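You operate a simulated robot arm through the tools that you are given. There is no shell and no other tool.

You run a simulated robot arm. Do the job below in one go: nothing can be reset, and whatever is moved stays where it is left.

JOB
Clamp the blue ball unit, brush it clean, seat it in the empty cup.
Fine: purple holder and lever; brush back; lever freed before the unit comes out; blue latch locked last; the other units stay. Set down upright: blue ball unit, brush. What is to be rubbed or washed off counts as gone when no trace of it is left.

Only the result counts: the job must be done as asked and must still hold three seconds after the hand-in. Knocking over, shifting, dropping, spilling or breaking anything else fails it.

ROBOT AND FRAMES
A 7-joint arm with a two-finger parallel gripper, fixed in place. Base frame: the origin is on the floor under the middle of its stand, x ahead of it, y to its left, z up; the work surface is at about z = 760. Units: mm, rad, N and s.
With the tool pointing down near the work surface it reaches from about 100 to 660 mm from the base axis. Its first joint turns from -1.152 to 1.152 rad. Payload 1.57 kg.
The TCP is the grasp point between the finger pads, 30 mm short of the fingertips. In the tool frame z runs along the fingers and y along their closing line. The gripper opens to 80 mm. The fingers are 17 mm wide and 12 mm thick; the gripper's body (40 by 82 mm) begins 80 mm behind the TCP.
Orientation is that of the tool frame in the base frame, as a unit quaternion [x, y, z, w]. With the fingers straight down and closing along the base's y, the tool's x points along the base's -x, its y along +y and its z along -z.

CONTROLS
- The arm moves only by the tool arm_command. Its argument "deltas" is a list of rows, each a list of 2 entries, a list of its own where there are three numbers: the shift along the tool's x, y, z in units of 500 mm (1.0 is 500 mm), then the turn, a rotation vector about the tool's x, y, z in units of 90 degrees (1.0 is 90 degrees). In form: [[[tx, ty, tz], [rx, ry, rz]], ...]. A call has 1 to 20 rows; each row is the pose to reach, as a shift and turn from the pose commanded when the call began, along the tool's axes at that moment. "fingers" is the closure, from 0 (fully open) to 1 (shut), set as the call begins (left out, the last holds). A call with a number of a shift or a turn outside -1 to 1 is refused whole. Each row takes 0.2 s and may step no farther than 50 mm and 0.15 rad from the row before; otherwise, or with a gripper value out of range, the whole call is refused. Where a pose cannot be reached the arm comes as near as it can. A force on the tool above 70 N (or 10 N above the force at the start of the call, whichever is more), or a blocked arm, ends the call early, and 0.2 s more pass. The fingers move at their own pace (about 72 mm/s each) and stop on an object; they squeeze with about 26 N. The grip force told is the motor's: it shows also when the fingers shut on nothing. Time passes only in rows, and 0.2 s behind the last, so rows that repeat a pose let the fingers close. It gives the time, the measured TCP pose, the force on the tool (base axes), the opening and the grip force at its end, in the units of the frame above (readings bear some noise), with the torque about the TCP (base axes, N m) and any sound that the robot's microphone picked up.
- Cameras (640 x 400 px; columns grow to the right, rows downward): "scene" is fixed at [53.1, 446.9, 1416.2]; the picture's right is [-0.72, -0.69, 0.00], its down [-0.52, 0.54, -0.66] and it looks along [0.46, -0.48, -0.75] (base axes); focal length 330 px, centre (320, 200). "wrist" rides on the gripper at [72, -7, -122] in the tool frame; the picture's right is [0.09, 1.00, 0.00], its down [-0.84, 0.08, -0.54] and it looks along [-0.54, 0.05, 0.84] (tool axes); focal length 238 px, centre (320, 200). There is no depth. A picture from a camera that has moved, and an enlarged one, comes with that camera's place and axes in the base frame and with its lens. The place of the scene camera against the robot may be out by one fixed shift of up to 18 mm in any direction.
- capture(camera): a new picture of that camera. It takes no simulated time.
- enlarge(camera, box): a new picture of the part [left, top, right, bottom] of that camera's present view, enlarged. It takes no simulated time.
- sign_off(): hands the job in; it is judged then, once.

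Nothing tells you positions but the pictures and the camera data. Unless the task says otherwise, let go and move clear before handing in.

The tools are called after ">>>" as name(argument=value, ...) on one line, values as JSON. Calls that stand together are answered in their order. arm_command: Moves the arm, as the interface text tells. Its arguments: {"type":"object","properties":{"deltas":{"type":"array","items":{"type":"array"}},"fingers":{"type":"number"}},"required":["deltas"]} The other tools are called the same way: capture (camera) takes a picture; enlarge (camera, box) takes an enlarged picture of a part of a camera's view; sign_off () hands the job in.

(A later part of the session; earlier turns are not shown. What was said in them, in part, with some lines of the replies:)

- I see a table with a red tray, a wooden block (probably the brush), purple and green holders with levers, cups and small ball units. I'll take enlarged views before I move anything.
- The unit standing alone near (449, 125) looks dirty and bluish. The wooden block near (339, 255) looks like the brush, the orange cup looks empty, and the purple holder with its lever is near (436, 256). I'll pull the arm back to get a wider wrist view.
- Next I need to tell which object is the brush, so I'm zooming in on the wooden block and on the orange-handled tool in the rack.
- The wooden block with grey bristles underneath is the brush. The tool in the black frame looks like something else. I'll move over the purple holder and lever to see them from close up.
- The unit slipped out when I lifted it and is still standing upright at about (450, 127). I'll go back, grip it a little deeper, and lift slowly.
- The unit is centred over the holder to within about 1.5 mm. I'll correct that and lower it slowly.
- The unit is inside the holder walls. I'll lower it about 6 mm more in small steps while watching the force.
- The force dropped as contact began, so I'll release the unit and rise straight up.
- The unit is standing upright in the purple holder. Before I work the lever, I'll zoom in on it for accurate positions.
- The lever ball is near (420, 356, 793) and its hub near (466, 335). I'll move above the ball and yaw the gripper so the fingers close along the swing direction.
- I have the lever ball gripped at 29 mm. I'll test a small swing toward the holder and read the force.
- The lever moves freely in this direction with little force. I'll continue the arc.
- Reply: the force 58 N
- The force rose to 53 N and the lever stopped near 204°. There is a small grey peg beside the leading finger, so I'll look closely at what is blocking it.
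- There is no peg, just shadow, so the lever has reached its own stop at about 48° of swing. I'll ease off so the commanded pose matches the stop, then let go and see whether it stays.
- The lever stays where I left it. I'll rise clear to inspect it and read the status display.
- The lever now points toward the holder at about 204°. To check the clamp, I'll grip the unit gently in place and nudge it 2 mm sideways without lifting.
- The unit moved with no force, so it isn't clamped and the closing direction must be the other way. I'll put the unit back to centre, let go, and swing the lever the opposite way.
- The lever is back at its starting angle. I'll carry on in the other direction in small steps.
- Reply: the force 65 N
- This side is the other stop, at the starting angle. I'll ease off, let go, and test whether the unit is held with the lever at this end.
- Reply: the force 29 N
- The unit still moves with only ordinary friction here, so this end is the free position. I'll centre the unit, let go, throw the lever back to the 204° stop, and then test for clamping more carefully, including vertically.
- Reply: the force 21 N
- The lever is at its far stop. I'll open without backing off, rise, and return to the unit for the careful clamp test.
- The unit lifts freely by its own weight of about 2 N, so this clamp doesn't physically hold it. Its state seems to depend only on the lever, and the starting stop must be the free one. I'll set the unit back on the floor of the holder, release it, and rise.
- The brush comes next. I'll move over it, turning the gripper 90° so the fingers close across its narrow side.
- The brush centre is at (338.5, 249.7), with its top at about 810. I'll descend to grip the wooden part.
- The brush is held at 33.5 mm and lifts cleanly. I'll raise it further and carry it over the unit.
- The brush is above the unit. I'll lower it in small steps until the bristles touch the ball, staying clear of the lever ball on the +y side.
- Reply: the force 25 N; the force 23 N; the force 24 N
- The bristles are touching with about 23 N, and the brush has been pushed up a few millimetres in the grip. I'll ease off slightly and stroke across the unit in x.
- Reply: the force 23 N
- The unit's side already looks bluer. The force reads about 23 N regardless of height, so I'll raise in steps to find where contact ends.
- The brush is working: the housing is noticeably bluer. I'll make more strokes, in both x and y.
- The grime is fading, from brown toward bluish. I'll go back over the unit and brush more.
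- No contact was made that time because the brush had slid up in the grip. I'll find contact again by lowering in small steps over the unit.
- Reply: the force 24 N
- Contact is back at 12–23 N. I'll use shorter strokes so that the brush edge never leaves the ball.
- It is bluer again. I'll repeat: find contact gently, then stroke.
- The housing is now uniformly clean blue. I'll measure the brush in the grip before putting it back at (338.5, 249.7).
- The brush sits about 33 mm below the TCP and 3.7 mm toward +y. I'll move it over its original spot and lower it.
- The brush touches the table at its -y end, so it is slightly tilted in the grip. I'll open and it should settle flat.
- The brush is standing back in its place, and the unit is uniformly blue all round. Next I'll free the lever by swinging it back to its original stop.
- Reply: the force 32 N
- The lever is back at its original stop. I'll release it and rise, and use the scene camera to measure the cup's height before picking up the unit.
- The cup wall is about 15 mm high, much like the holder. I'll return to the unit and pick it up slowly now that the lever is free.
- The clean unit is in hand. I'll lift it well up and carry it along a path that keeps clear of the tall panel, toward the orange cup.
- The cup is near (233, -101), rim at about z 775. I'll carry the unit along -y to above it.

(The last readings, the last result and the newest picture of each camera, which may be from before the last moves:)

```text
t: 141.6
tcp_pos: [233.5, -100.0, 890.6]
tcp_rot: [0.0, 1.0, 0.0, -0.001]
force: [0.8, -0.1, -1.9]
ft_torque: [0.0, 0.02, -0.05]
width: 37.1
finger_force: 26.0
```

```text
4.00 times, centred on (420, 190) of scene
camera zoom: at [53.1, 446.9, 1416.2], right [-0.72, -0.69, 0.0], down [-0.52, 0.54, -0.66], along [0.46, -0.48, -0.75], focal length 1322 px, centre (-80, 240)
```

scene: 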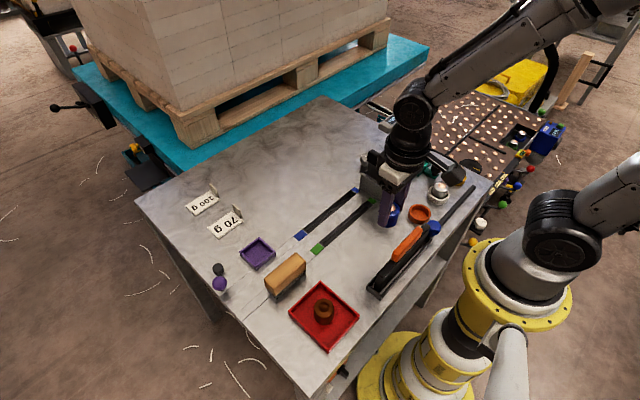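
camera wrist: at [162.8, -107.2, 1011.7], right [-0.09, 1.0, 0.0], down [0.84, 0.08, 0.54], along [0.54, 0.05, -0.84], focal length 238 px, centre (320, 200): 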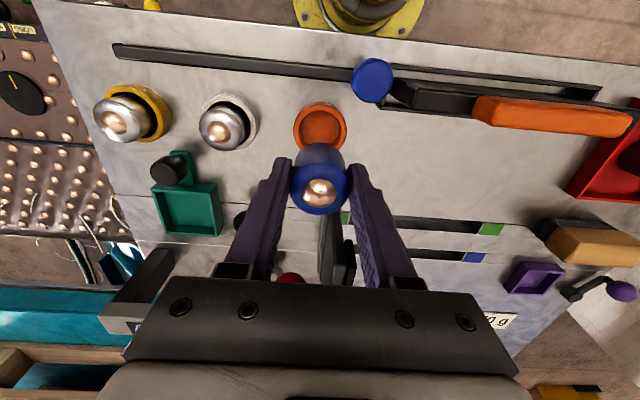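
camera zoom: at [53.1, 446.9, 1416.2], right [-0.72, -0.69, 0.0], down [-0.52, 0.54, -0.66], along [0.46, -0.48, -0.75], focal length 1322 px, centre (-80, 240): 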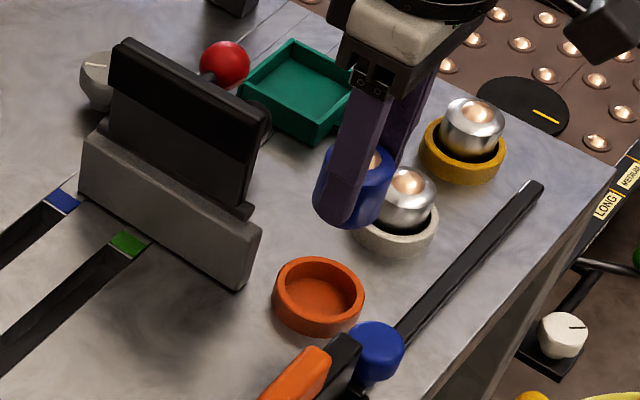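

The unit is aligned over the cup to within about a millimetre. I'll descend to just above the rim and check again.

>>> arm_command(deltas=[[[0, 0.0005, 0.03], [0, 0, 0]], [[0, 0.0005, 0.06], [0, 0, 0]], [[0, 0.0005, 0.09], [0, 0, 0]], [[0, 0.0005, 0.115], [0, 0, 0]], [[0, 0.0005, 0.128], [0, 0, 0]], [[0, 0.0005, 0.128], [0, 0, 0]], [[0, 0.0005, 0.128], [0, 0, 0]]])

>>> enlarge(camera="wrist", box=[240, 80, 400, 220])

>>> enlarge(camera="scene", box=[380, 170, 460, 240])

```text
t: 143.2
tcp_pos: [234.6, -99.3, 828.8]
tcp_rot: [0.0, 1.0, 0.0, 0.0]
force: [0.4, 0.4, -1.4]
ft_torque: [0.0, 0.05, 0.01]
width: 37.2
finger_force: 25.9
```

```text
2.86 times, centred on (320, 150) of wrist
camera zoom: at [163.4, -106.7, 949.2], right [-0.09, 1.0, 0.0], down [0.84, 0.08, 0.54], along [0.54, 0.05, -0.84], focal length 681 px, centre (320, 343)
```

zoom: 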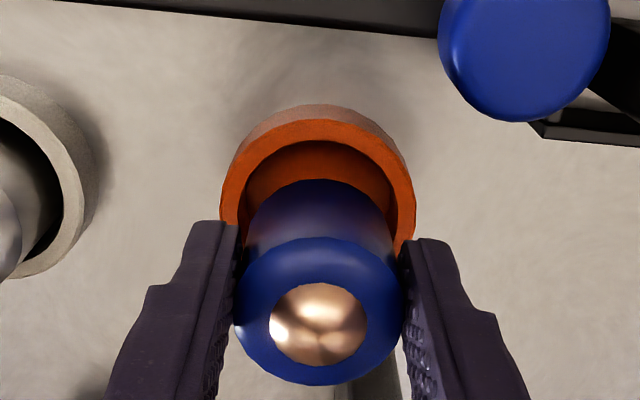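

```text
5.71 times, centred on (420, 205) of scene
camera zoom: at [53.1, 446.9, 1416.2], right [-0.72, -0.69, 0.0], down [-0.52, 0.54, -0.66], along [0.46, -0.48, -0.75], focal length 1888 px, centre (-251, 171)
```

zoom: 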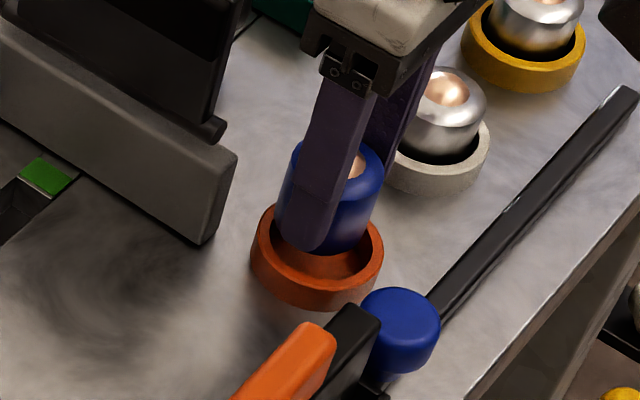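

I'll make a small correction of about 1.5 mm in x and 0.7 mm in y, then lower into the cup in small steps.

>>> arm_command(deltas=[[[0.003, -0.0014, 0], [0, 0, 0]], [[0.003, -0.0014, 0.008], [0, 0, 0]], [[0.003, -0.0014, 0.016], [0, 0, 0]], [[0.003, -0.0014, 0.024], [0, 0, 0]], [[0.003, -0.0014, 0.03], [0, 0, 0]], [[0.003, -0.0014, 0.03], [0, 0, 0]]])

>>> enlarge(camera="wrist", box=[240, 80, 400, 220])

>>> enlarge(camera="scene", box=[380, 170, 460, 240])

```text
t: 144.6
tcp_pos: [233.6, -100.7, 811.9]
tcp_rot: [-0.001, 1.0, 0.0, -0.001]
force: [-2.0, 1.2, -0.7]
ft_torque: [0.09, 0.07, 0.03]
width: 37.0
finger_force: 26.3
```

```text
2.86 times, centred on (320, 150) of wrist
camera zoom: at [162.1, -107.9, 933.2], right [-0.09, 1.0, 0.0], down [0.84, 0.08, 0.54], along [0.54, 0.05, -0.84], focal length 681 px, centre (320, 343)
```

zoom: 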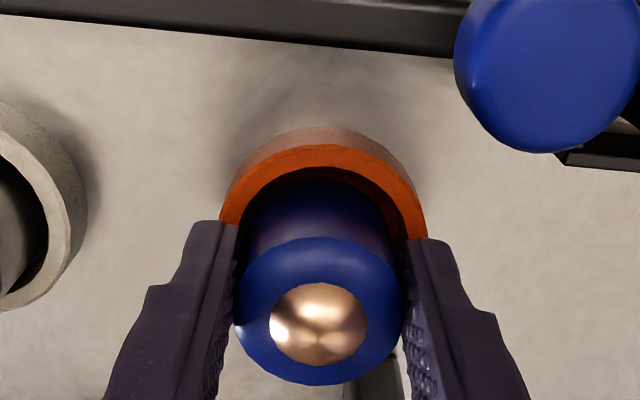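

```text
5.71 times, centred on (420, 205) of scene
camera zoom: at [53.0, 446.9, 1416.2], right [-0.72, -0.69, 0.0], down [-0.52, 0.54, -0.66], along [0.46, -0.48, -0.75], focal length 1888 px, centre (-251, 171)
```

zoom: 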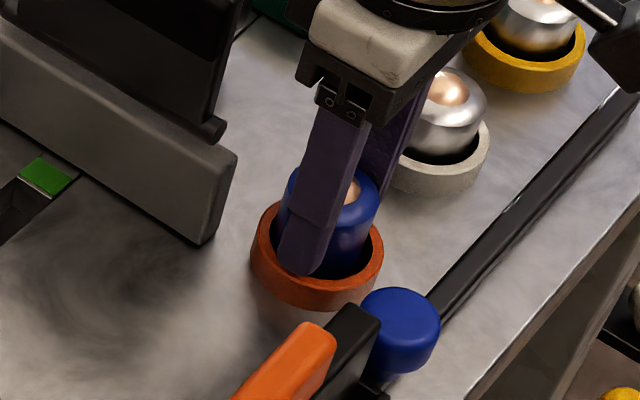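

>>> arm_command(deltas=[[[-0.0015, 0.0012, 0.002], [0, 0, 0]], [[-0.0015, 0.0012, 0.005], [0, 0, 0]], [[-0.0015, 0.0012, 0.008], [0, 0, 0]], [[-0.0015, 0.0012, 0.008], [0, 0, 0]]])

>>> enlarge(camera="wrist", box=[240, 80, 400, 220])

>>> enlarge(camera="scene", box=[380, 170, 460, 240])

```text
t: 145.6
tcp_pos: [234.5, -100.4, 807.6]
tcp_rot: [0.0, 1.0, 0.0, -0.001]
force: [-8.0, -2.1, -1.3]
ft_torque: [-0.11, 0.23, -0.08]
width: 37.1
finger_force: 25.6
```

```text
2.86 times, centred on (320, 150) of wrist
camera zoom: at [162.5, -107.3, 929.3], right [-0.09, 1.0, 0.0], down [0.84, 0.08, 0.54], along [0.54, 0.05, -0.84], focal length 681 px, centre (320, 343)
```

zoom: 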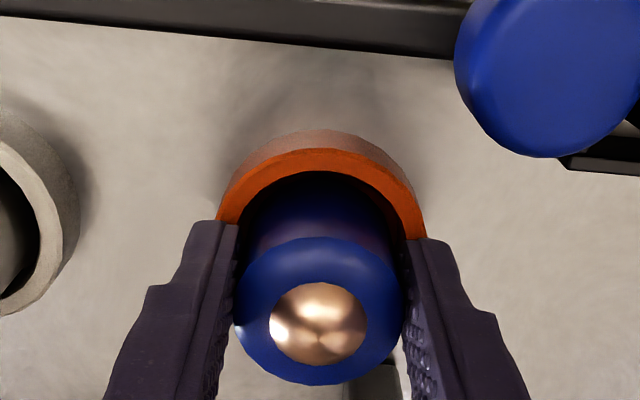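

```text
5.71 times, centred on (420, 205) of scene
camera zoom: at [52.9, 446.9, 1416.2], right [-0.72, -0.69, 0.0], down [-0.52, 0.54, -0.66], along [0.46, -0.48, -0.75], focal length 1888 px, centre (-251, 171)
```

zoom: 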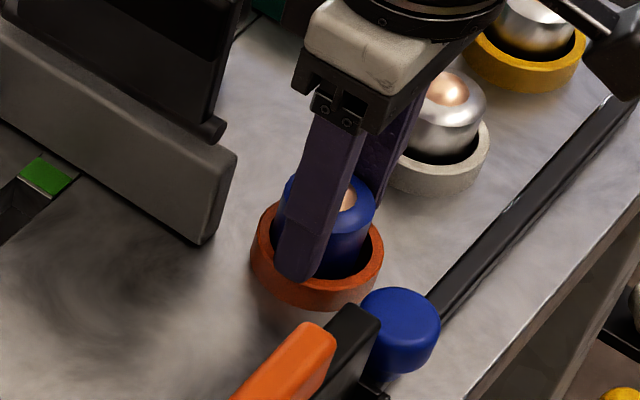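

The -8 N in x says the unit is touching the +x side of the cup. I'll shift back about 2.5 mm in -x and check the force again.

>>> arm_command(deltas=[[[0.0025, -0.001, 0], [0, 0, 0]], [[0.005, -0.001, 0], [0, 0, 0]], [[0.005, -0.001, 0], [0, 0, 0]]])

>>> arm_command(deltas=[[[0, 0, 0.0015], [0, 0, 0]], [[0, 0, 0.003], [0, 0, 0]], [[0, 0, 0.003], [0, 0, 0]]])

>>> enlarge(camera="wrist", box=[240, 80, 400, 220])

```text
t: 146.4
tcp_pos: [233.6, -101.0, 809.0]
tcp_rot: [0.001, 1.0, -0.001, 0.003]
force: [0.5, -0.4, -1.9]
ft_torque: [0.02, -0.03, -0.03]
width: 37.0
finger_force: 25.7
```

```text
t: 147.2
tcp_pos: [230.5, -100.6, 806.2]
tcp_rot: [0.0, 1.0, 0.0, 0.0]
force: [-0.2, -0.2, -0.5]
ft_torque: [0.01, 0.06, -0.03]
width: 37.1
finger_force: 26.4
```

```text
2.86 times, centred on (320, 150) of wrist
camera zoom: at [159.4, -107.7, 928.0], right [-0.09, 1.0, 0.0], down [0.84, 0.08, 0.54], along [0.54, 0.05, -0.84], focal length 681 px, centre (320, 343)
```

zoom: 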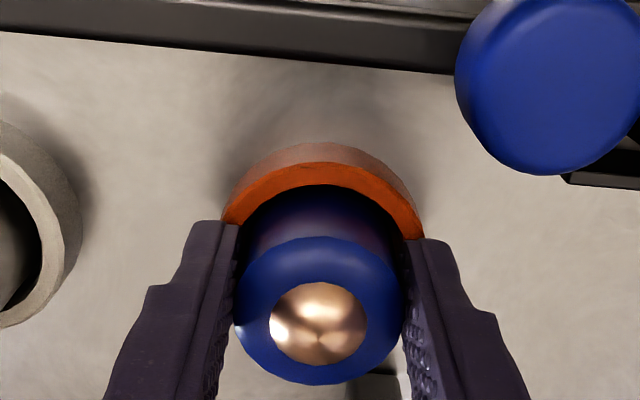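

The side forces are gone and the floor is starting to carry the unit. I'll release it and rise straight up.

>>> arm_command(deltas=[[[0, 0, 0.001], [0, 0, 0]], [[0, 0, 0.001], [0, 0, 0]]])

>>> arm_command(deltas=[[[0, 0, 0], [0, 0, 0]], [[0, 0, 0], [0, 0, 0]], [[0, 0, 0], [0, 0, 0]], [[0, 0, -0.02], [0, 0, 0]], [[0, 0, -0.08], [0, 0, 0]], [[0, 0, -0.16], [0, 0, 0]]], fingers=0.35)

>>> capture(camera="wrist")

>>> enlarge(camera="wrist", box=[240, 40, 400, 180])

>>> enlarge(camera="scene", box=[380, 160, 480, 240])

```text
t: 147.8
tcp_pos: [230.1, -99.3, 805.5]
tcp_rot: [0.0, 1.0, -0.001, 0.0]
force: [-5.8, -1.2, 15.5]
ft_torque: [0.25, 0.21, 0.04]
width: 37.1
finger_force: 26.4
```

```text
t: 149.2
tcp_pos: [232.1, -102.9, 884.0]
tcp_rot: [0.0, 1.0, 0.001, 0.0]
force: [0.6, -0.6, 0.2]
ft_torque: [0.06, 0.01, -0.03]
width: 51.9
finger_force: 0.0
```

```text
taken
camera wrist: at [160.1, -110.8, 1006.8], right [-0.09, 1.0, 0.0], down [0.84, 0.08, 0.54], along [0.54, 0.05, -0.84], focal length 238 px, centre (320, 200)
```

wrist: 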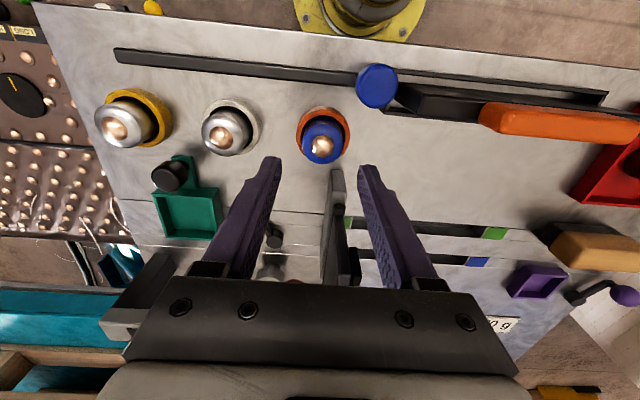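

```text
2.86 times, centred on (320, 110) of wrist
camera zoom: at [160.1, -110.8, 1006.8], right [-0.09, 1.0, 0.0], down [0.84, 0.08, 0.54], along [0.54, 0.05, -0.84], focal length 681 px, centre (320, 457)
```

zoom: 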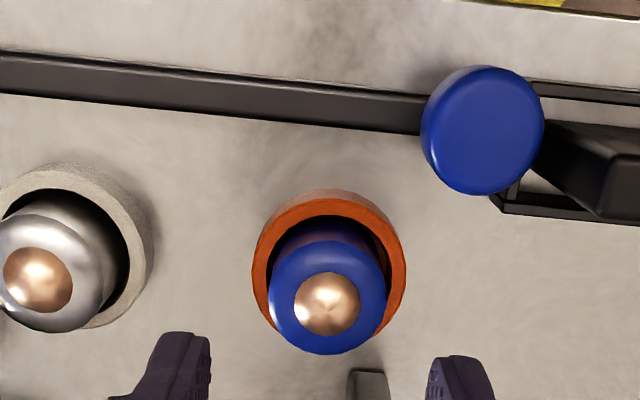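

```text
5.00 times, centred on (430, 200) of scene
camera zoom: at [53.1, 446.9, 1416.2], right [-0.72, -0.69, 0.0], down [-0.52, 0.54, -0.66], along [0.46, -0.48, -0.75], focal length 1652 px, centre (-230, 200)
```

zoom: 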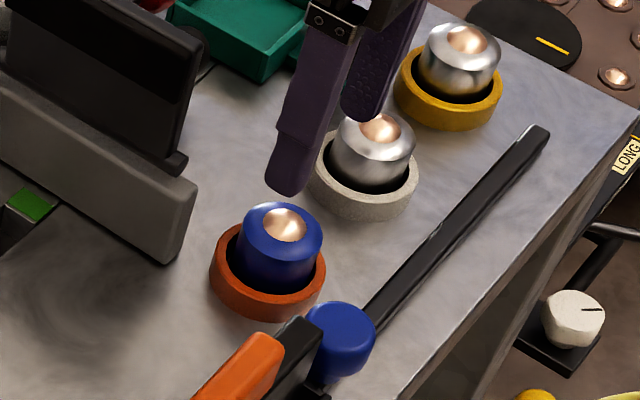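

The unit is seated upright in the orange cup next to the two silver ones. The blue latch knob at (181, -64) comes last. I'll turn the gripper to grasp it across x, because there's no room on its +y side.

>>> arm_command(deltas=[[[0.0, 0.0, -0.03], [0, 0, 0.0909]], [[0.01, 0.008, -0.03], [0, 0, 0.1818]], [[0.02, 0.015, -0.03], [0, 0, 0.2727]], [[0.03, 0.023, -0.03], [0, 0, 0.3636]], [[0.04, 0.03, -0.03], [0, 0, 0.4545]], [[0.05, 0.038, -0.03], [0, 0, 0.5454]], [[0.06, 0.046, -0.03], [0, 0, 0.6363]], [[0.07, 0.053, -0.03], [0, 0, 0.7272]], [[0.08, 0.061, -0.03], [0, 0, 0.8181]], [[0.09, 0.069, -0.03], [0, 0, 0.909]], [[0.1012, 0.077, -0.03], [0, 0, 1.0]], [[0.1012, 0.077, -0.03], [0, 0, 1.0]], [[0.1012, 0.077, -0.03], [0, 0, 1.0]]], fingers=0.4)

>>> capture(camera="wrist")

>>> capture(camera="scene")

```text
t: 152.0
tcp_pos: [180.2, -62.3, 900.4]
tcp_rot: [0.708, 0.707, 0.0, 0.0]
force: [-1.1, -0.3, -0.5]
ft_torque: [0.01, -0.01, 0.01]
width: 48.1
finger_force: 0.1
```

```text
taken
camera wrist: at [174.9, 9.2, 1022.0], right [1.0, 0.09, 0.0], down [0.08, -0.84, 0.54], along [0.05, -0.54, -0.84], focal length 238 px, centre (320, 200)
```

wrist: 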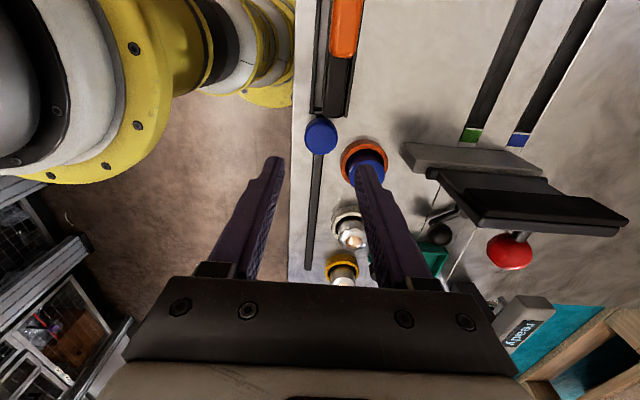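

```text
taken
```

scene: 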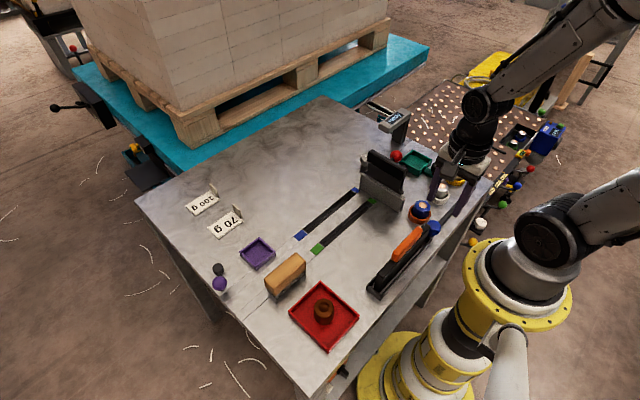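

>>> enlarge(camera="wrist", box=[280, 90, 380, 190])

>>> enlarge(camera="wrist", box=[280, 170, 380, 290])

>>> enlarge(camera="scene", box=[400, 170, 490, 250])

```text
4.00 times, centred on (330, 140) of wrist
camera zoom: at [174.9, 9.2, 1022.0], right [1.0, 0.09, 0.0], down [0.08, -0.84, 0.54], along [0.05, -0.54, -0.84], focal length 953 px, centre (280, 440)
```

zoom: 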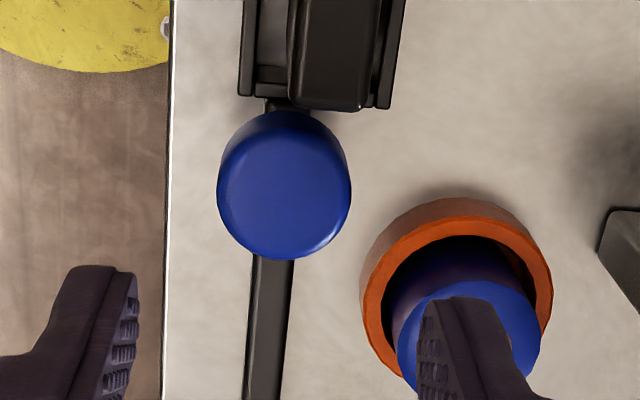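

```text
3.33 times, centred on (330, 230) of wrist
camera zoom: at [174.9, 9.2, 1022.0], right [1.0, 0.09, 0.0], down [0.08, -0.84, 0.54], along [0.05, -0.54, -0.84], focal length 794 px, centre (287, 100)
```

zoom: 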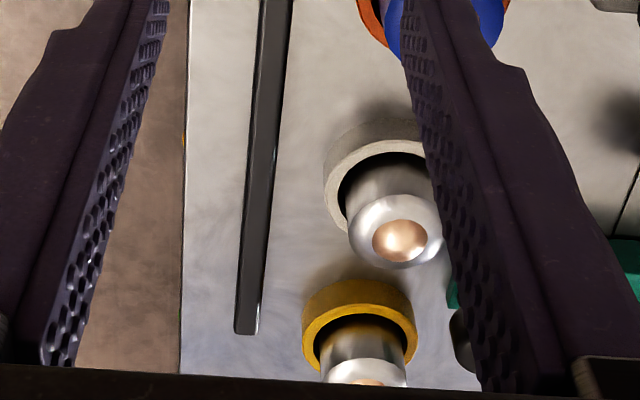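

```text
5.00 times, centred on (445, 210) of scene
camera zoom: at [53.1, 446.9, 1416.2], right [-0.72, -0.69, 0.0], down [-0.52, 0.54, -0.66], along [0.46, -0.48, -0.75], focal length 1652 px, centre (-305, 150)
```

zoom: 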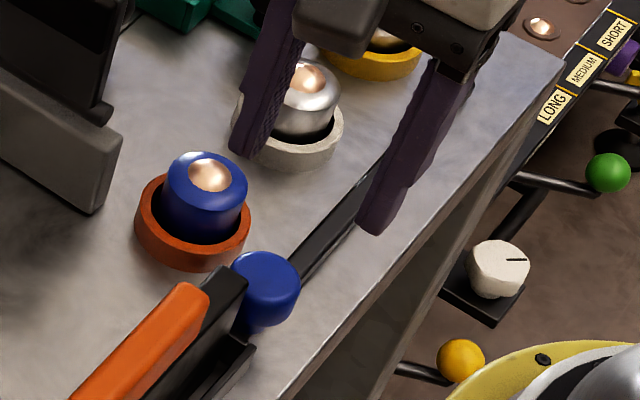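

The knob is centred between the open fingers. I'll descend and keep the tips above the cup rims.

>>> arm_command(deltas=[[[0, 0.001, 0.06], [0, 0, 0]], [[0, 0.001, 0.12], [0, 0, 0]], [[0, 0.001, 0.16], [0, 0, 0]], [[0, 0.001, 0.184], [0, 0, 0]], [[0, 0.001, 0.184], [0, 0, 0]]], fingers=0.4)

>>> enlarge(camera="wrist", box=[240, 80, 400, 220])

>>> enlarge(camera="scene", box=[390, 170, 480, 250])

```text
t: 153.2
tcp_pos: [183.0, -62.2, 806.2]
tcp_rot: [0.707, 0.707, 0.0, 0.0]
force: [-0.3, 0.2, 0.2]
ft_torque: [0.0, 0.02, -0.01]
width: 48.0
finger_force: 0.1
```

```text
2.86 times, centred on (320, 150) of wrist
camera zoom: at [177.3, 8.7, 928.3], right [1.0, 0.09, 0.0], down [0.08, -0.84, 0.54], along [0.05, -0.54, -0.84], focal length 681 px, centre (320, 343)
```

zoom: 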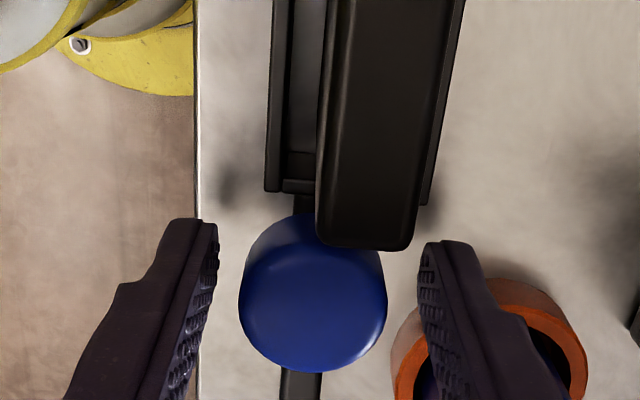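

```text
5.00 times, centred on (435, 210) of scene
camera zoom: at [53.1, 446.9, 1416.2], right [-0.72, -0.69, 0.0], down [-0.52, 0.54, -0.66], along [0.46, -0.48, -0.75], focal length 1652 px, centre (-255, 150)
```

zoom: 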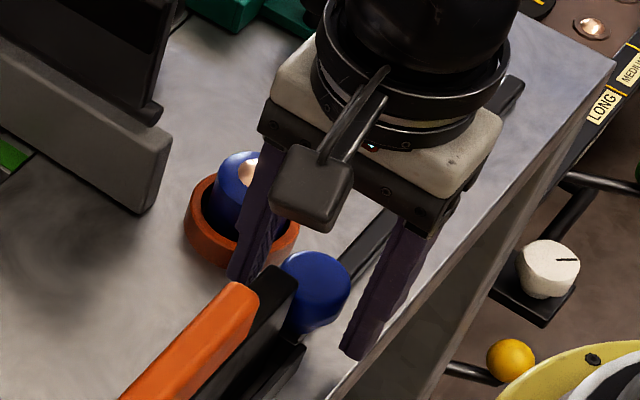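

>>> arm_command(deltas=[[[0, -0.002, 0], [0, 0, 0]], [[0, -0.002, 0], [0, 0, 0]], [[0, -0.002, 0], [0, 0, 0]], [[0, -0.002, 0], [0, 0, 0]]], fingers=1)

>>> enlarge(camera="wrist", box=[240, 80, 400, 220])

```text
t: 154.2
tcp_pos: [182.5, -62.1, 807.1]
tcp_rot: [0.707, 0.707, 0.0, -0.001]
force: [4.0, -0.6, -30.4]
ft_torque: [-0.1, -0.09, -0.01]
width: 31.3
finger_force: 40.5
```

```text
2.86 times, centred on (320, 150) of wrist
camera zoom: at [176.0, 8.8, 928.8], right [1.0, 0.09, 0.0], down [0.08, -0.84, 0.54], along [0.05, -0.54, -0.84], focal length 681 px, centre (320, 343)
```

zoom: 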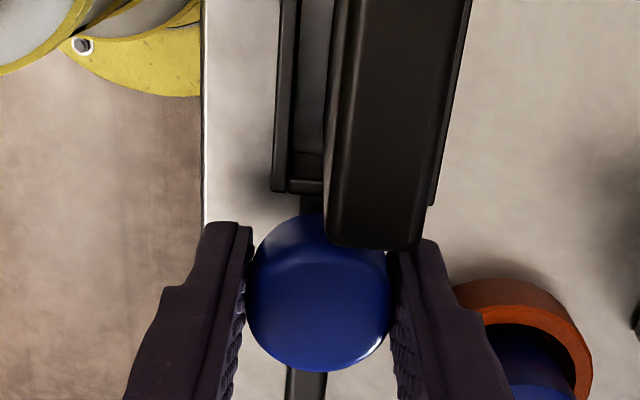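

The knob is gripped. I'll try a short slide toward -y.

>>> arm_command(deltas=[[[-0.01, 0, 0], [0, 0, 0]], [[-0.02, 0, 0], [0, 0, 0]], [[-0.03, 0, 0], [0, 0, 0]], [[-0.03, 0, 0], [0, 0, 0]]])

>>> enlarge(camera="wrist", box=[240, 80, 400, 220])

>>> enlarge(camera="scene", box=[390, 170, 480, 250])

```text
t: 155.2
tcp_pos: [181.5, -77.6, 808.8]
tcp_rot: [0.707, 0.707, 0.0, 0.002]
force: [10.9, 0.0, -33.2]
ft_torque: [-0.01, 0.01, -0.05]
width: 31.5
finger_force: 40.1
```

```text
2.86 times, centred on (320, 150) of wrist
camera zoom: at [175.6, -6.5, 931.4], right [1.0, 0.09, 0.0], down [0.08, -0.84, 0.54], along [0.05, -0.54, -0.84], focal length 681 px, centre (320, 343)
```

zoom: 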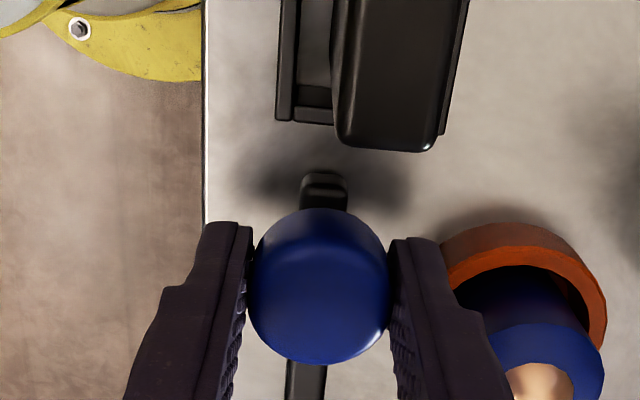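

```text
5.00 times, centred on (435, 210) of scene
camera zoom: at [53.5, 446.8, 1416.2], right [-0.72, -0.69, 0.0], down [-0.52, 0.54, -0.66], along [0.46, -0.48, -0.75], focal length 1652 px, centre (-255, 150)
```

zoom: 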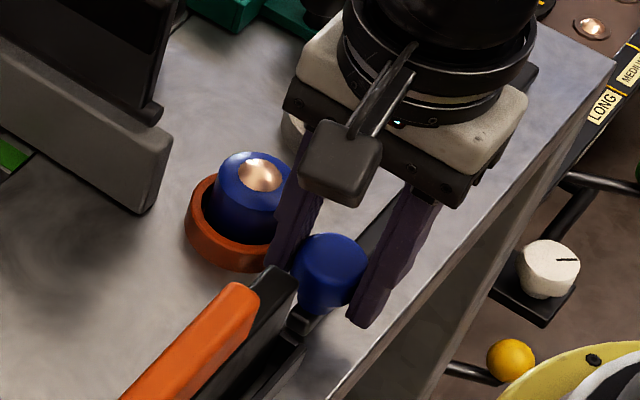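

The knob is a slider on a fixed rail. To stay clear of the seated units, I'll slide about 10 mm more, release with a small opening, then push it the rest of the way from behind with closed fingers.

>>> arm_command(deltas=[[[-0.01, 0.002, 0], [0, 0, 0]], [[-0.02, 0.002, 0], [0, 0, 0]], [[-0.02, 0.002, 0], [0, 0, 0]]])

>>> arm_command(deltas=[[[0, 0, 0], [0, 0, 0]], [[0, 0, 0], [0, 0, 0]], [[0, 0, -0.03], [0, 0, 0]], [[0, 0, -0.09], [0, 0, 0]]], fingers=0.54)

>>> capture(camera="wrist")

>>> enlarge(camera="wrist", box=[240, 60, 400, 200])

```text
t: 156.0
tcp_pos: [181.7, -87.8, 810.0]
tcp_rot: [0.707, 0.707, -0.001, 0.0]
force: [4.0, 1.3, -6.5]
ft_torque: [0.3, 0.08, 0.08]
width: 31.7
finger_force: 39.9
```

```text
t: 157.0
tcp_pos: [182.2, -85.5, 854.3]
tcp_rot: [0.707, 0.707, 0.0, 0.0]
force: [0.1, 0.2, 0.3]
ft_torque: [-0.01, 0.0, 0.0]
width: 36.8
finger_force: 0.3
```

```text
taken
camera wrist: at [175.3, -14.4, 975.5], right [1.0, 0.09, 0.0], down [0.08, -0.84, 0.54], along [0.05, -0.54, -0.84], focal length 238 px, centre (320, 200)
```

wrist: 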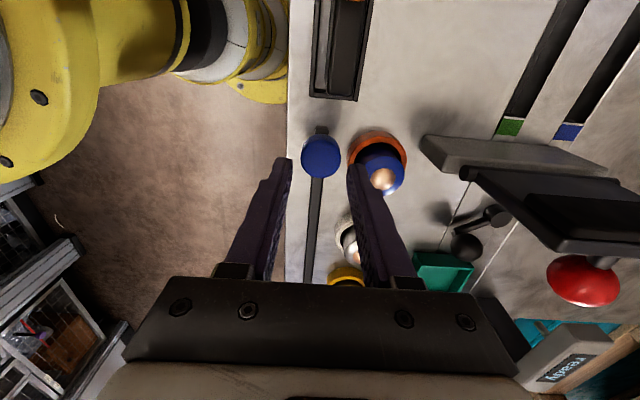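

```text
2.86 times, centred on (320, 130) of wrist
camera zoom: at [175.3, -14.4, 975.5], right [1.0, 0.09, 0.0], down [0.08, -0.84, 0.54], along [0.05, -0.54, -0.84], focal length 681 px, centre (320, 400)
```

zoom: 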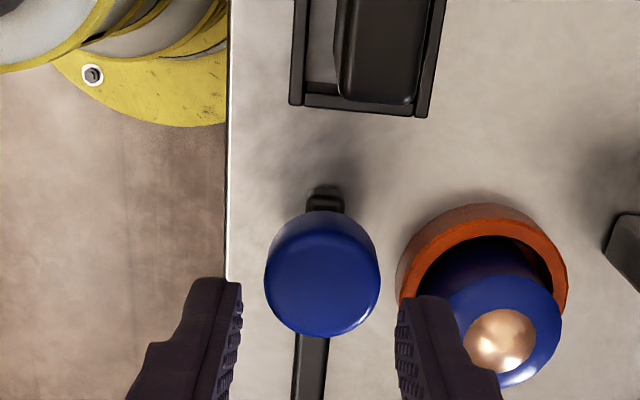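

The knob is now at (182.5, -86.7). I'll close the fingers, move behind it on the +y side, lower, and push toward -y.

>>> arm_command(deltas=[[[0.03, 0.001, 0], [0, 0, 0]], [[0.055, 0.001, 0], [0, 0, 0]], [[0.055, 0.001, 0], [0, 0, 0]], [[0.055, 0.001, 0], [0, 0, 0]]], fingers=1)

>>> arm_command(deltas=[[[0, 0, 0.03], [0, 0, 0]], [[0, 0, 0.06], [0, 0, 0]], [[0, 0, 0.08], [0, 0, 0]], [[0, 0, 0.08], [0, 0, 0]]])

>>> enlarge(camera="wrist", box=[240, 80, 400, 220])

>>> enlarge(camera="scene", box=[390, 170, 480, 250])

```text
t: 158.0
tcp_pos: [183.4, -60.2, 855.4]
tcp_rot: [0.707, 0.707, 0.0, 0.0]
force: [-0.7, 0.2, -0.3]
ft_torque: [-0.03, -0.04, 0.01]
width: 0.1
finger_force: 21.4
```

```text
t: 159.0
tcp_pos: [182.1, -59.4, 814.1]
tcp_rot: [0.707, 0.707, 0.0, 0.0]
force: [-0.6, -1.3, -0.2]
ft_torque: [-0.03, -0.01, 0.01]
width: 0.0
finger_force: 21.4
```

```text
2.86 times, centred on (320, 150) of wrist
camera zoom: at [176.1, 12.4, 936.0], right [1.0, 0.09, 0.0], down [0.08, -0.84, 0.54], along [0.05, -0.54, -0.84], focal length 681 px, centre (320, 343)
```

zoom: 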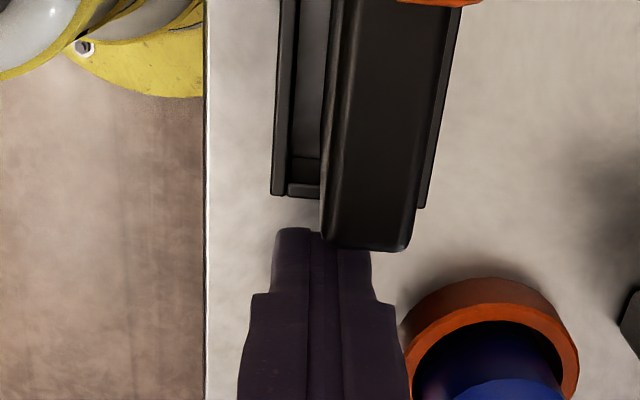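

```text
5.00 times, centred on (435, 210) of scene
camera zoom: at [53.1, 446.9, 1416.2], right [-0.72, -0.69, 0.0], down [-0.52, 0.54, -0.66], along [0.46, -0.48, -0.75], focal length 1652 px, centre (-255, 150)
```

zoom: 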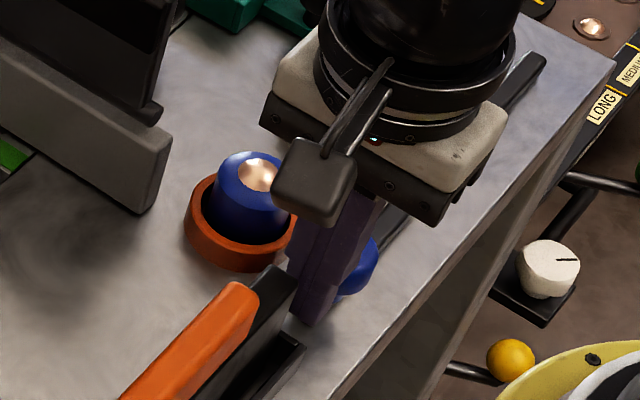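

>>> arm_command(deltas=[[[-0.02, 0, 0], [0, 0, 0]], [[-0.04, 0, 0], [0, 0, 0]], [[-0.06, 0, 0], [0, 0, 0]], [[-0.08, 0, 0], [0, 0, 0]], [[-0.1, 0, 0], [0, 0, 0]], [[-0.12, 0, 0], [0, 0, 0]], [[-0.14, 0, 0], [0, 0, 0]], [[-0.14, 0, 0], [0, 0, 0]]])

>>> capture(camera="wrist")

>>> enlarge(camera="scene", box=[390, 170, 490, 250])

```text
t: 159.6
tcp_pos: [181.5, -70.6, 813.9]
tcp_rot: [0.705, 0.71, -0.001, -0.003]
force: [18.2, 45.2, 1.6]
ft_torque: [0.7, -0.08, 0.14]
width: 0.0
finger_force: 21.2
stopped in row 2: the force on the tool passed its limit at 107 N (the readings are from after the stop); the commanded pose is now the measured one
```

```text
taken
camera wrist: at [175.9, -0.4, 935.7], right [1.0, 0.1, 0.0], down [0.09, -0.84, 0.54], along [0.05, -0.54, -0.84], focal length 238 px, centre (320, 200)
```

wrist: 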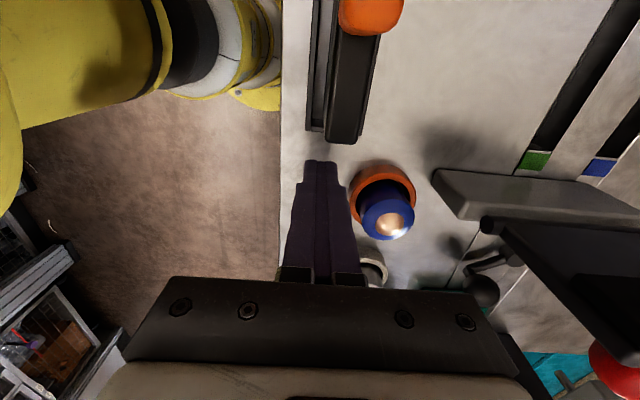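

```text
5.00 times, centred on (440, 210) of scene
camera zoom: at [53.4, 447.9, 1415.9], right [-0.72, -0.69, 0.0], down [-0.52, 0.54, -0.66], along [0.46, -0.48, -0.75], focal length 1652 px, centre (-280, 150)
```

zoom: 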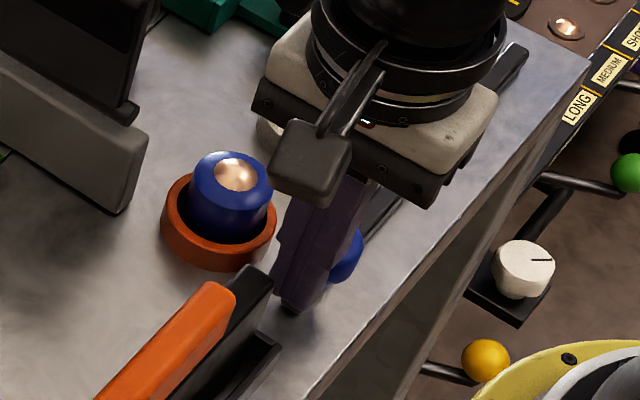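

The push stopped on a force spike. I'll back off a little and see where the knob ended up.

>>> arm_command(deltas=[[[0.004, 0, 0], [0, 0, 0]], [[0.008, 0, 0], [0, 0, 0]], [[0.008, 0, -0.04], [0, 0, 0]], [[0.008, 0, -0.12], [0, 0, 0]], [[0.03, 0, -0.2], [0, 0, 0]]])

>>> capture(camera="wrist")

>>> enlarge(camera="wrist", box=[260, 80, 400, 240])

>>> enlarge(camera="scene", box=[390, 170, 490, 250])

```text
t: 160.8
tcp_pos: [180.6, -58.1, 914.5]
tcp_rot: [0.706, 0.708, -0.001, -0.003]
force: [1.1, -0.2, -0.4]
ft_torque: [0.02, -0.01, -0.02]
width: 0.1
finger_force: 21.9
```

```text
taken
camera wrist: at [174.4, 12.9, 1036.2], right [1.0, 0.1, -0.01], down [0.08, -0.84, 0.54], along [0.05, -0.54, -0.84], focal length 238 px, centre (320, 200)
```

wrist: 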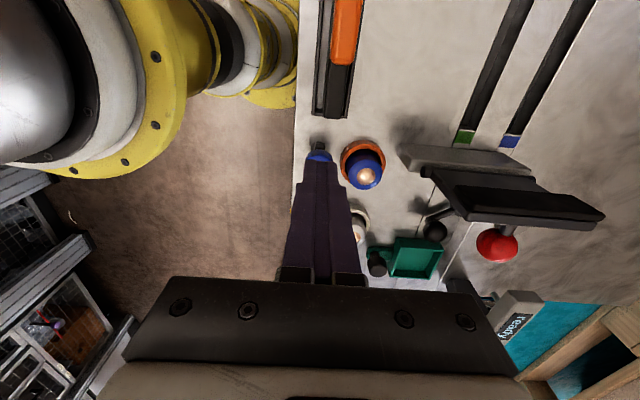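

```text
2.50 times, centred on (330, 160) of wrist
camera zoom: at [174.4, 12.9, 1036.2], right [1.0, 0.1, -0.01], down [0.08, -0.84, 0.54], along [0.05, -0.54, -0.84], focal length 596 px, centre (295, 300)
```

zoom: 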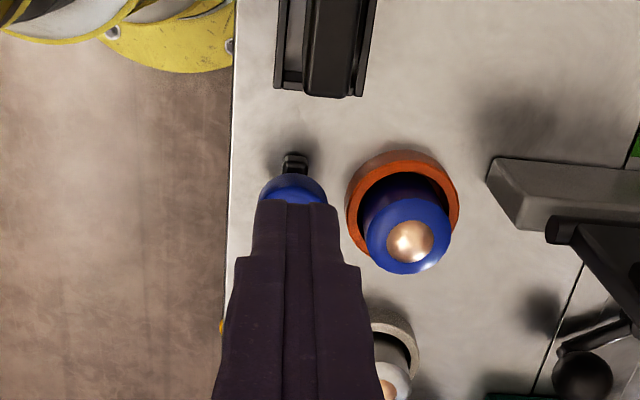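

```text
5.00 times, centred on (440, 210) of scene
camera zoom: at [53.1, 446.9, 1416.2], right [-0.72, -0.69, 0.0], down [-0.52, 0.54, -0.66], along [0.46, -0.48, -0.75], focal length 1652 px, centre (-280, 150)
```

zoom: 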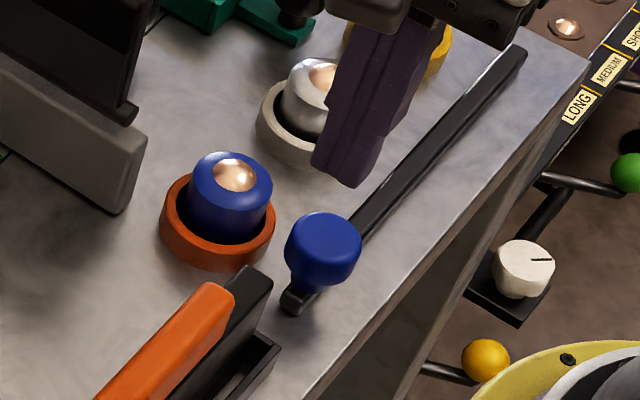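

The whole bar has moved with the knob by about 33 mm, so this is a sliding bolt. I'll look at the far end to see whether it has reached a stop.

>>> enlarge(camera="scene", box=[430, 160, 510, 230])

>>> enlarge(camera="scene", box=[400, 200, 460, 250])

>>> enlarge(camera="wrist", box=[480, 280, 560, 350])

```text
5.71 times, centred on (470, 195) of scene
camera zoom: at [53.1, 446.9, 1416.2], right [-0.72, -0.69, 0.0], down [-0.52, 0.54, -0.66], along [0.46, -0.48, -0.75], focal length 1888 px, centre (-537, 229)
```

zoom: 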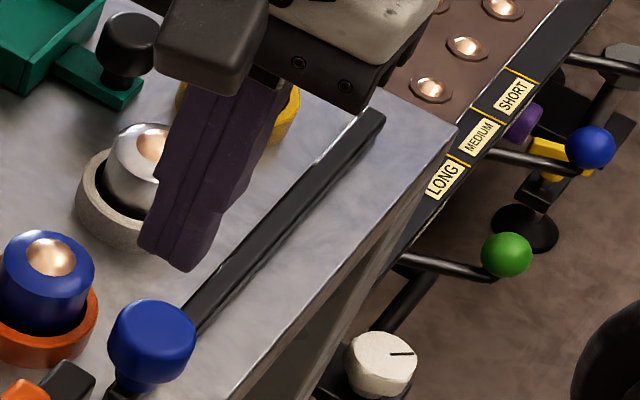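

```text
8.00 times, centred on (430, 225) of scene
camera zoom: at [53.1, 446.9, 1416.2], right [-0.72, -0.69, 0.0], down [-0.52, 0.54, -0.66], along [0.46, -0.48, -0.75], focal length 2643 px, centre (-560, 0)
```

zoom: 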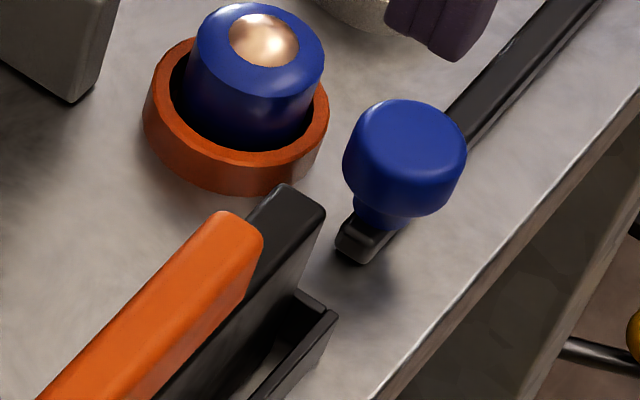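

```text
5.71 times, centred on (520, 315) of wrist
camera zoom: at [174.4, 12.9, 1036.2], right [1.0, 0.1, -0.01], down [0.08, -0.84, 0.54], along [0.05, -0.54, -0.84], focal length 1362 px, centre (-823, -457)
```

zoom: 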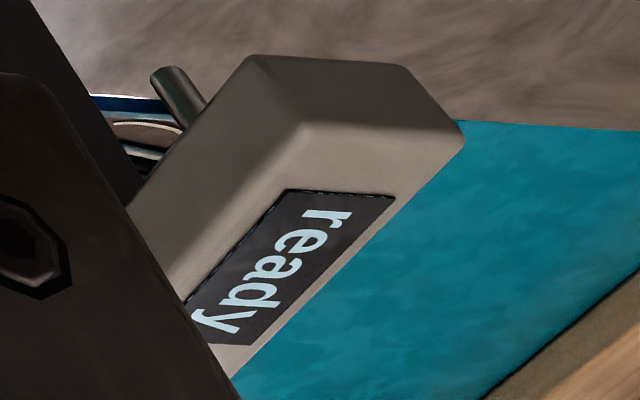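

The bar has slid to near the table edge. I'll push again, slowly and gently, to confirm that it is hard against its end stop.

>>> arm_command(deltas=[[[-0.008, 0.003, 0.06], [0, 0, 0]], [[-0.014, 0.003, 0.12], [0, 0, 0]], [[-0.014, 0.003, 0.17], [0, 0, 0]], [[-0.014, 0.003, 0.203], [0, 0, 0]], [[-0.014, 0.003, 0.203], [0, 0, 0]]])

>>> arm_command(deltas=[[[-0.003, 0, 0], [0, 0, 0]], [[-0.006, 0, 0], [0, 0, 0]], [[-0.009, 0, 0], [0, 0, 0]], [[-0.012, 0, 0], [0, 0, 0]], [[-0.012, 0, 0], [0, 0, 0]]])

>>> arm_command(deltas=[[[-0.002, 0, 0], [0, 0, 0]], [[-0.004, 0, 0], [0, 0, 0]], [[-0.006, 0, 0], [0, 0, 0]], [[-0.008, 0, 0], [0, 0, 0]], [[-0.008, 0, 0], [0, 0, 0]]])

>>> enlarge(camera="scene", box=[390, 170, 490, 250])

```text
t: 162.0
tcp_pos: [182.2, -62.4, 812.4]
tcp_rot: [0.706, 0.709, -0.001, -0.002]
force: [-0.2, -0.4, 0.3]
ft_torque: [0.0, -0.01, -0.01]
width: 0.0
finger_force: 21.7
```

```text
t: 163.2
tcp_pos: [184.0, -71.0, 811.8]
tcp_rot: [0.706, 0.708, 0.0, -0.003]
force: [0.2, -0.1, 0.9]
ft_torque: [-0.01, -0.04, 0.03]
width: 0.1
finger_force: 21.5
```

```text
t: 164.1
tcp_pos: [182.8, -71.7, 813.1]
tcp_rot: [0.705, 0.709, -0.001, -0.004]
force: [13.3, 36.9, 1.9]
ft_torque: [0.47, -0.27, 0.09]
width: 0.0
finger_force: 21.3
stopped in row 4: the force on the tool passed its limit at 75 N (the readings are from after the stop); the commanded pose is now the measured one
```

```text
5.00 times, centred on (440, 210) of scene
camera zoom: at [53.3, 447.7, 1415.9], right [-0.72, -0.69, 0.0], down [-0.52, 0.54, -0.66], along [0.46, -0.48, -0.75], focal length 1652 px, centre (-280, 150)
```

zoom: 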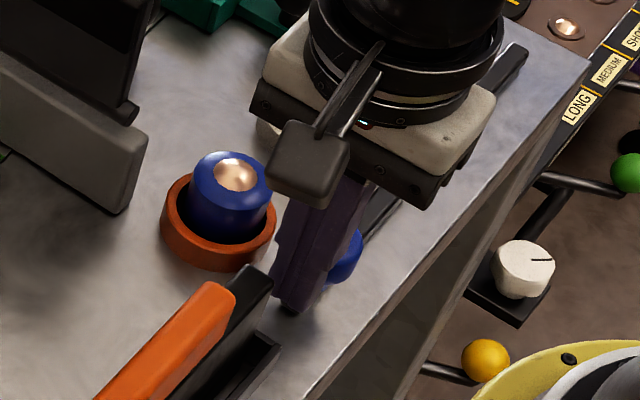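

The bolt is hard against its end stop at knob y ≈ -96, so the latch is fully thrown. I'll back off, rise clear, and check everything.

>>> arm_command(deltas=[[[0.006, 0, 0], [0, 0, 0]], [[0.01, 0, 0], [0, 0, 0]], [[0.01, 0, -0.06], [0, 0, 0]], [[0.01, 0, -0.14], [0, 0, 0]], [[0.01, 0, -0.22], [0, 0, 0]], [[0.05, 0, -0.3], [0, 0, 0]], [[0.12, 0, -0.36], [0, 0, 0]], [[0.2, 0, -0.4], [0, 0, 0]], [[0.28, 0, -0.4], [0, 0, 0]], [[0.28, 0, -0.4], [0, 0, 0]]])

>>> capture(camera="scene")

>>> capture(camera="wrist")

>>> enlarge(camera="scene", box=[370, 130, 490, 250])

>>> enlarge(camera="scene", box=[190, 220, 370, 360])

```text
t: 166.3
tcp_pos: [183.9, 65.9, 1013.6]
tcp_rot: [0.705, 0.709, -0.002, -0.004]
force: [-0.1, 0.6, 0.1]
ft_torque: [0.01, 0.0, -0.01]
width: 0.2
finger_force: 21.2
```

```text
taken
```

scene: 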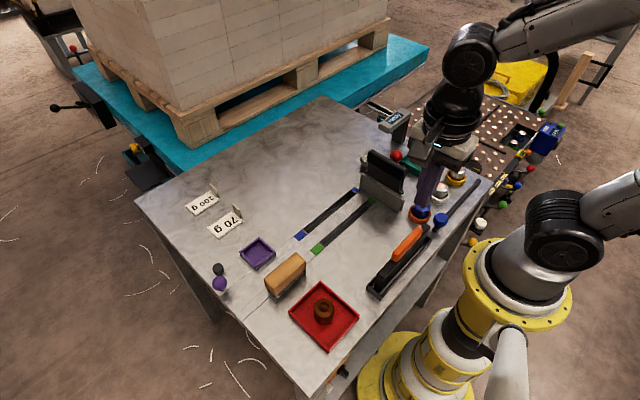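

```text
taken
camera wrist: at [177.8, 136.5, 1136.4], right [1.0, 0.1, -0.01], down [0.09, -0.84, 0.54], along [0.05, -0.54, -0.84], focal length 238 px, centre (320, 200)
```

wrist: 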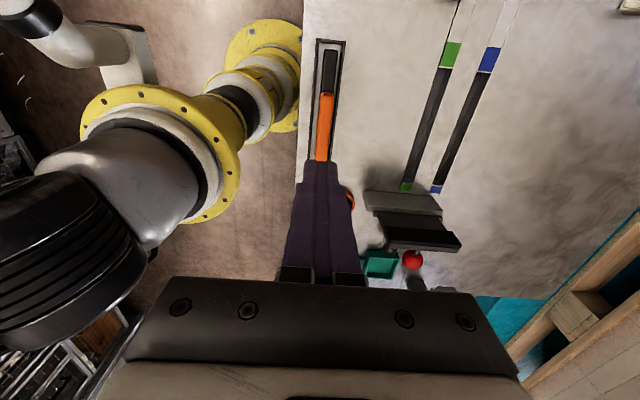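

```text
3.33 times, centred on (430, 190) of scene
camera zoom: at [53.0, 446.9, 1416.2], right [-0.72, -0.69, 0.0], down [-0.52, 0.54, -0.66], along [0.46, -0.48, -0.75], focal length 1101 px, centre (-47, 233)
```

zoom: 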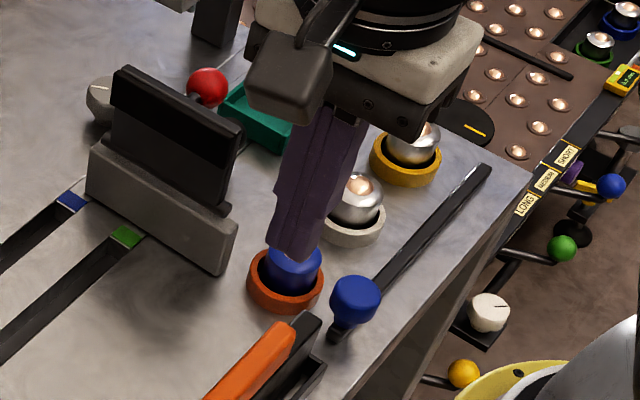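

```text
2.86 times, centred on (280, 290) of scene
camera zoom: at [53.0, 446.9, 1416.2], right [-0.72, -0.69, 0.0], down [-0.52, 0.54, -0.66], along [0.46, -0.48, -0.75], focal length 944 px, centre (434, -57)
```

zoom: 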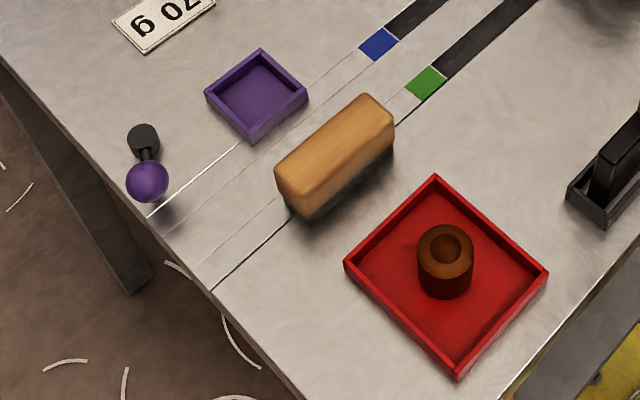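

The latch bolt stays thrown, the lever is free, and the brush stands in its place. I'll move the arm further clear and check the seated unit and the other units once more.

>>> arm_command(deltas=[[[0.08, 0.02, -0.05], [0, 0, 0]], [[0.16, 0.04, -0.1], [0, 0, 0]], [[0.24, 0.06, -0.1], [0, 0, 0]], [[0.32, 0.08, -0.1], [0, 0, 0]], [[0.32, 0.08, -0.1], [0, 0, 0]]], fingers=0.3)

>>> capture(camera="scene")

>>> enlarge(camera="scene", box=[370, 140, 480, 240])

>>> enlarge(camera="scene", box=[400, 180, 450, 230])

>>> enlarge(camera="scene", box=[360, 100, 430, 160])

```text
t: 167.5
tcp_pos: [222.5, 227.1, 1063.6]
tcp_rot: [0.706, 0.708, -0.001, -0.003]
force: [0.7, -0.8, 0.0]
ft_torque: [0.02, -0.04, -0.01]
width: 56.1
finger_force: 0.0
```

```text
taken
```

scene: 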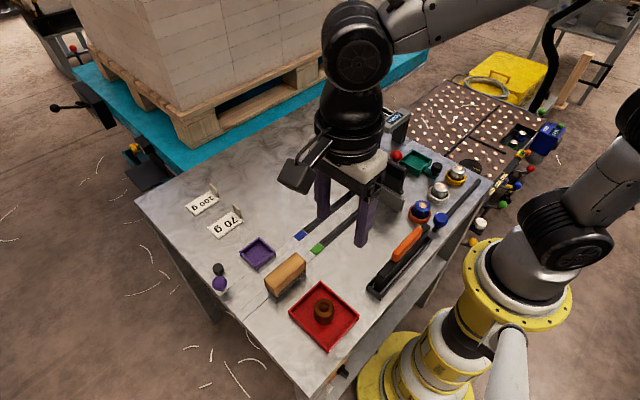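

```text
4.00 times, centred on (425, 190) of scene
camera zoom: at [53.1, 446.9, 1416.2], right [-0.72, -0.69, 0.0], down [-0.52, 0.54, -0.66], along [0.46, -0.48, -0.75], focal length 1322 px, centre (-100, 240)
```

zoom: 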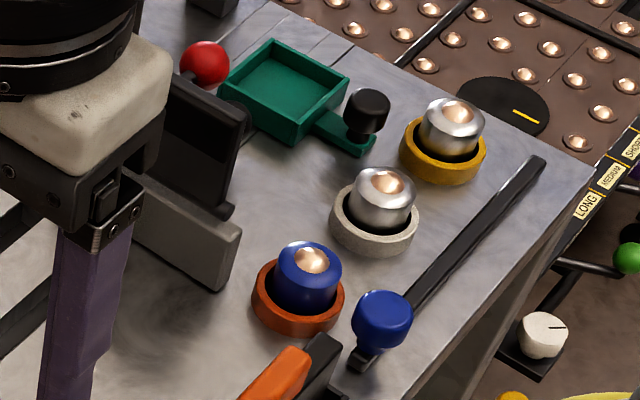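

```text
8.00 times, centred on (425, 205) of scene
camera zoom: at [53.1, 446.9, 1416.2], right [-0.72, -0.69, 0.0], down [-0.52, 0.54, -0.66], along [0.46, -0.48, -0.75], focal length 2643 px, centre (-520, 160)
```

zoom: 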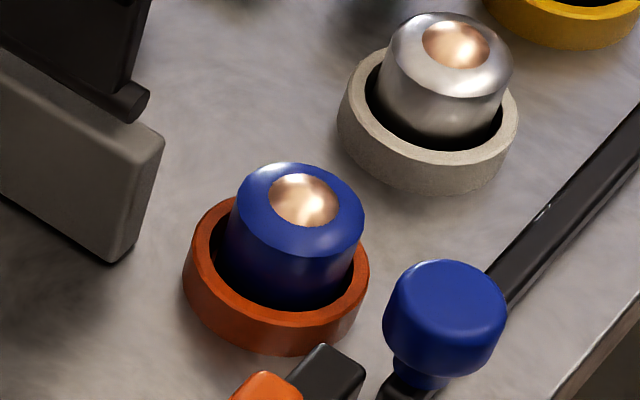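

```text
6.67 times, centred on (395, 130) of scene
camera zoom: at [53.1, 446.9, 1416.2], right [-0.72, -0.69, 0.0], down [-0.52, 0.54, -0.66], along [0.46, -0.48, -0.75], focal length 2203 px, centre (-180, 667)
```

zoom: 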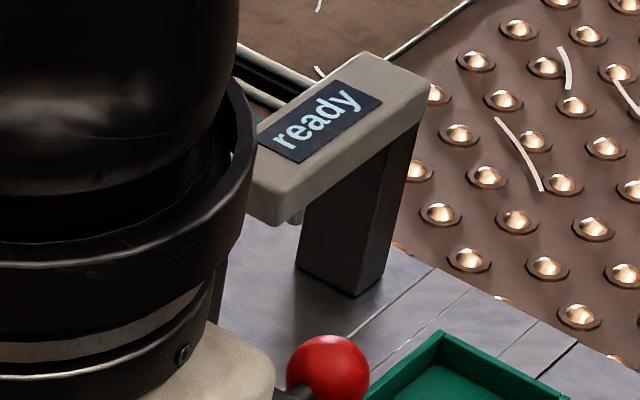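

The clean blue unit sits upright in the orange cup and the silver units haven't moved. The purple lever is free, the brush is back in place, and the blue latch is thrown to its end stop. The gripper is clear, so I'm handing in.

One thing I couldn't confirm is the clamp. The lever was at its far stop while I brushed, but the unit could still be moved in the holder.

>>> sign_off()

```text
The job is handed in.
```

I handed the job in: the blue ball unit is brushed clean and stands upright in the orange cup, but I couldn't confirm that the clamp ever gripped it. The judge gave no result back.

- **Clamping:** I brushed with the purple lever at its far stop. At neither lever stop was the unit held: it still slid in the holder, and at the far stop a test lift of about 2 mm also met no resistance. I took the far stop as clamped because the lever started at the other end. That test lift was made with the lever still thrown, before I freed it.
- **Brushing:** The grime faded with each pass until the housing was uniformly blue, and I saw no trace of it afterwards.
- **Brush and lever:** The brush stands upright where it started. I swung the lever back to its starting stop before taking the unit out.
- **First pick-up:** On my first try the unit slipped out of the fingers, but it stayed upright and I picked it up again more slowly.
- **Blue latch:** I locked it last by sliding it about 33 mm to a hard stop. I took that end as locked because it started at the other end; nothing on the table marks which end is which.
- **Everything else:** In the last pictures the silver units and the brown one in the red tray look unmoved, and the gripper is clear.
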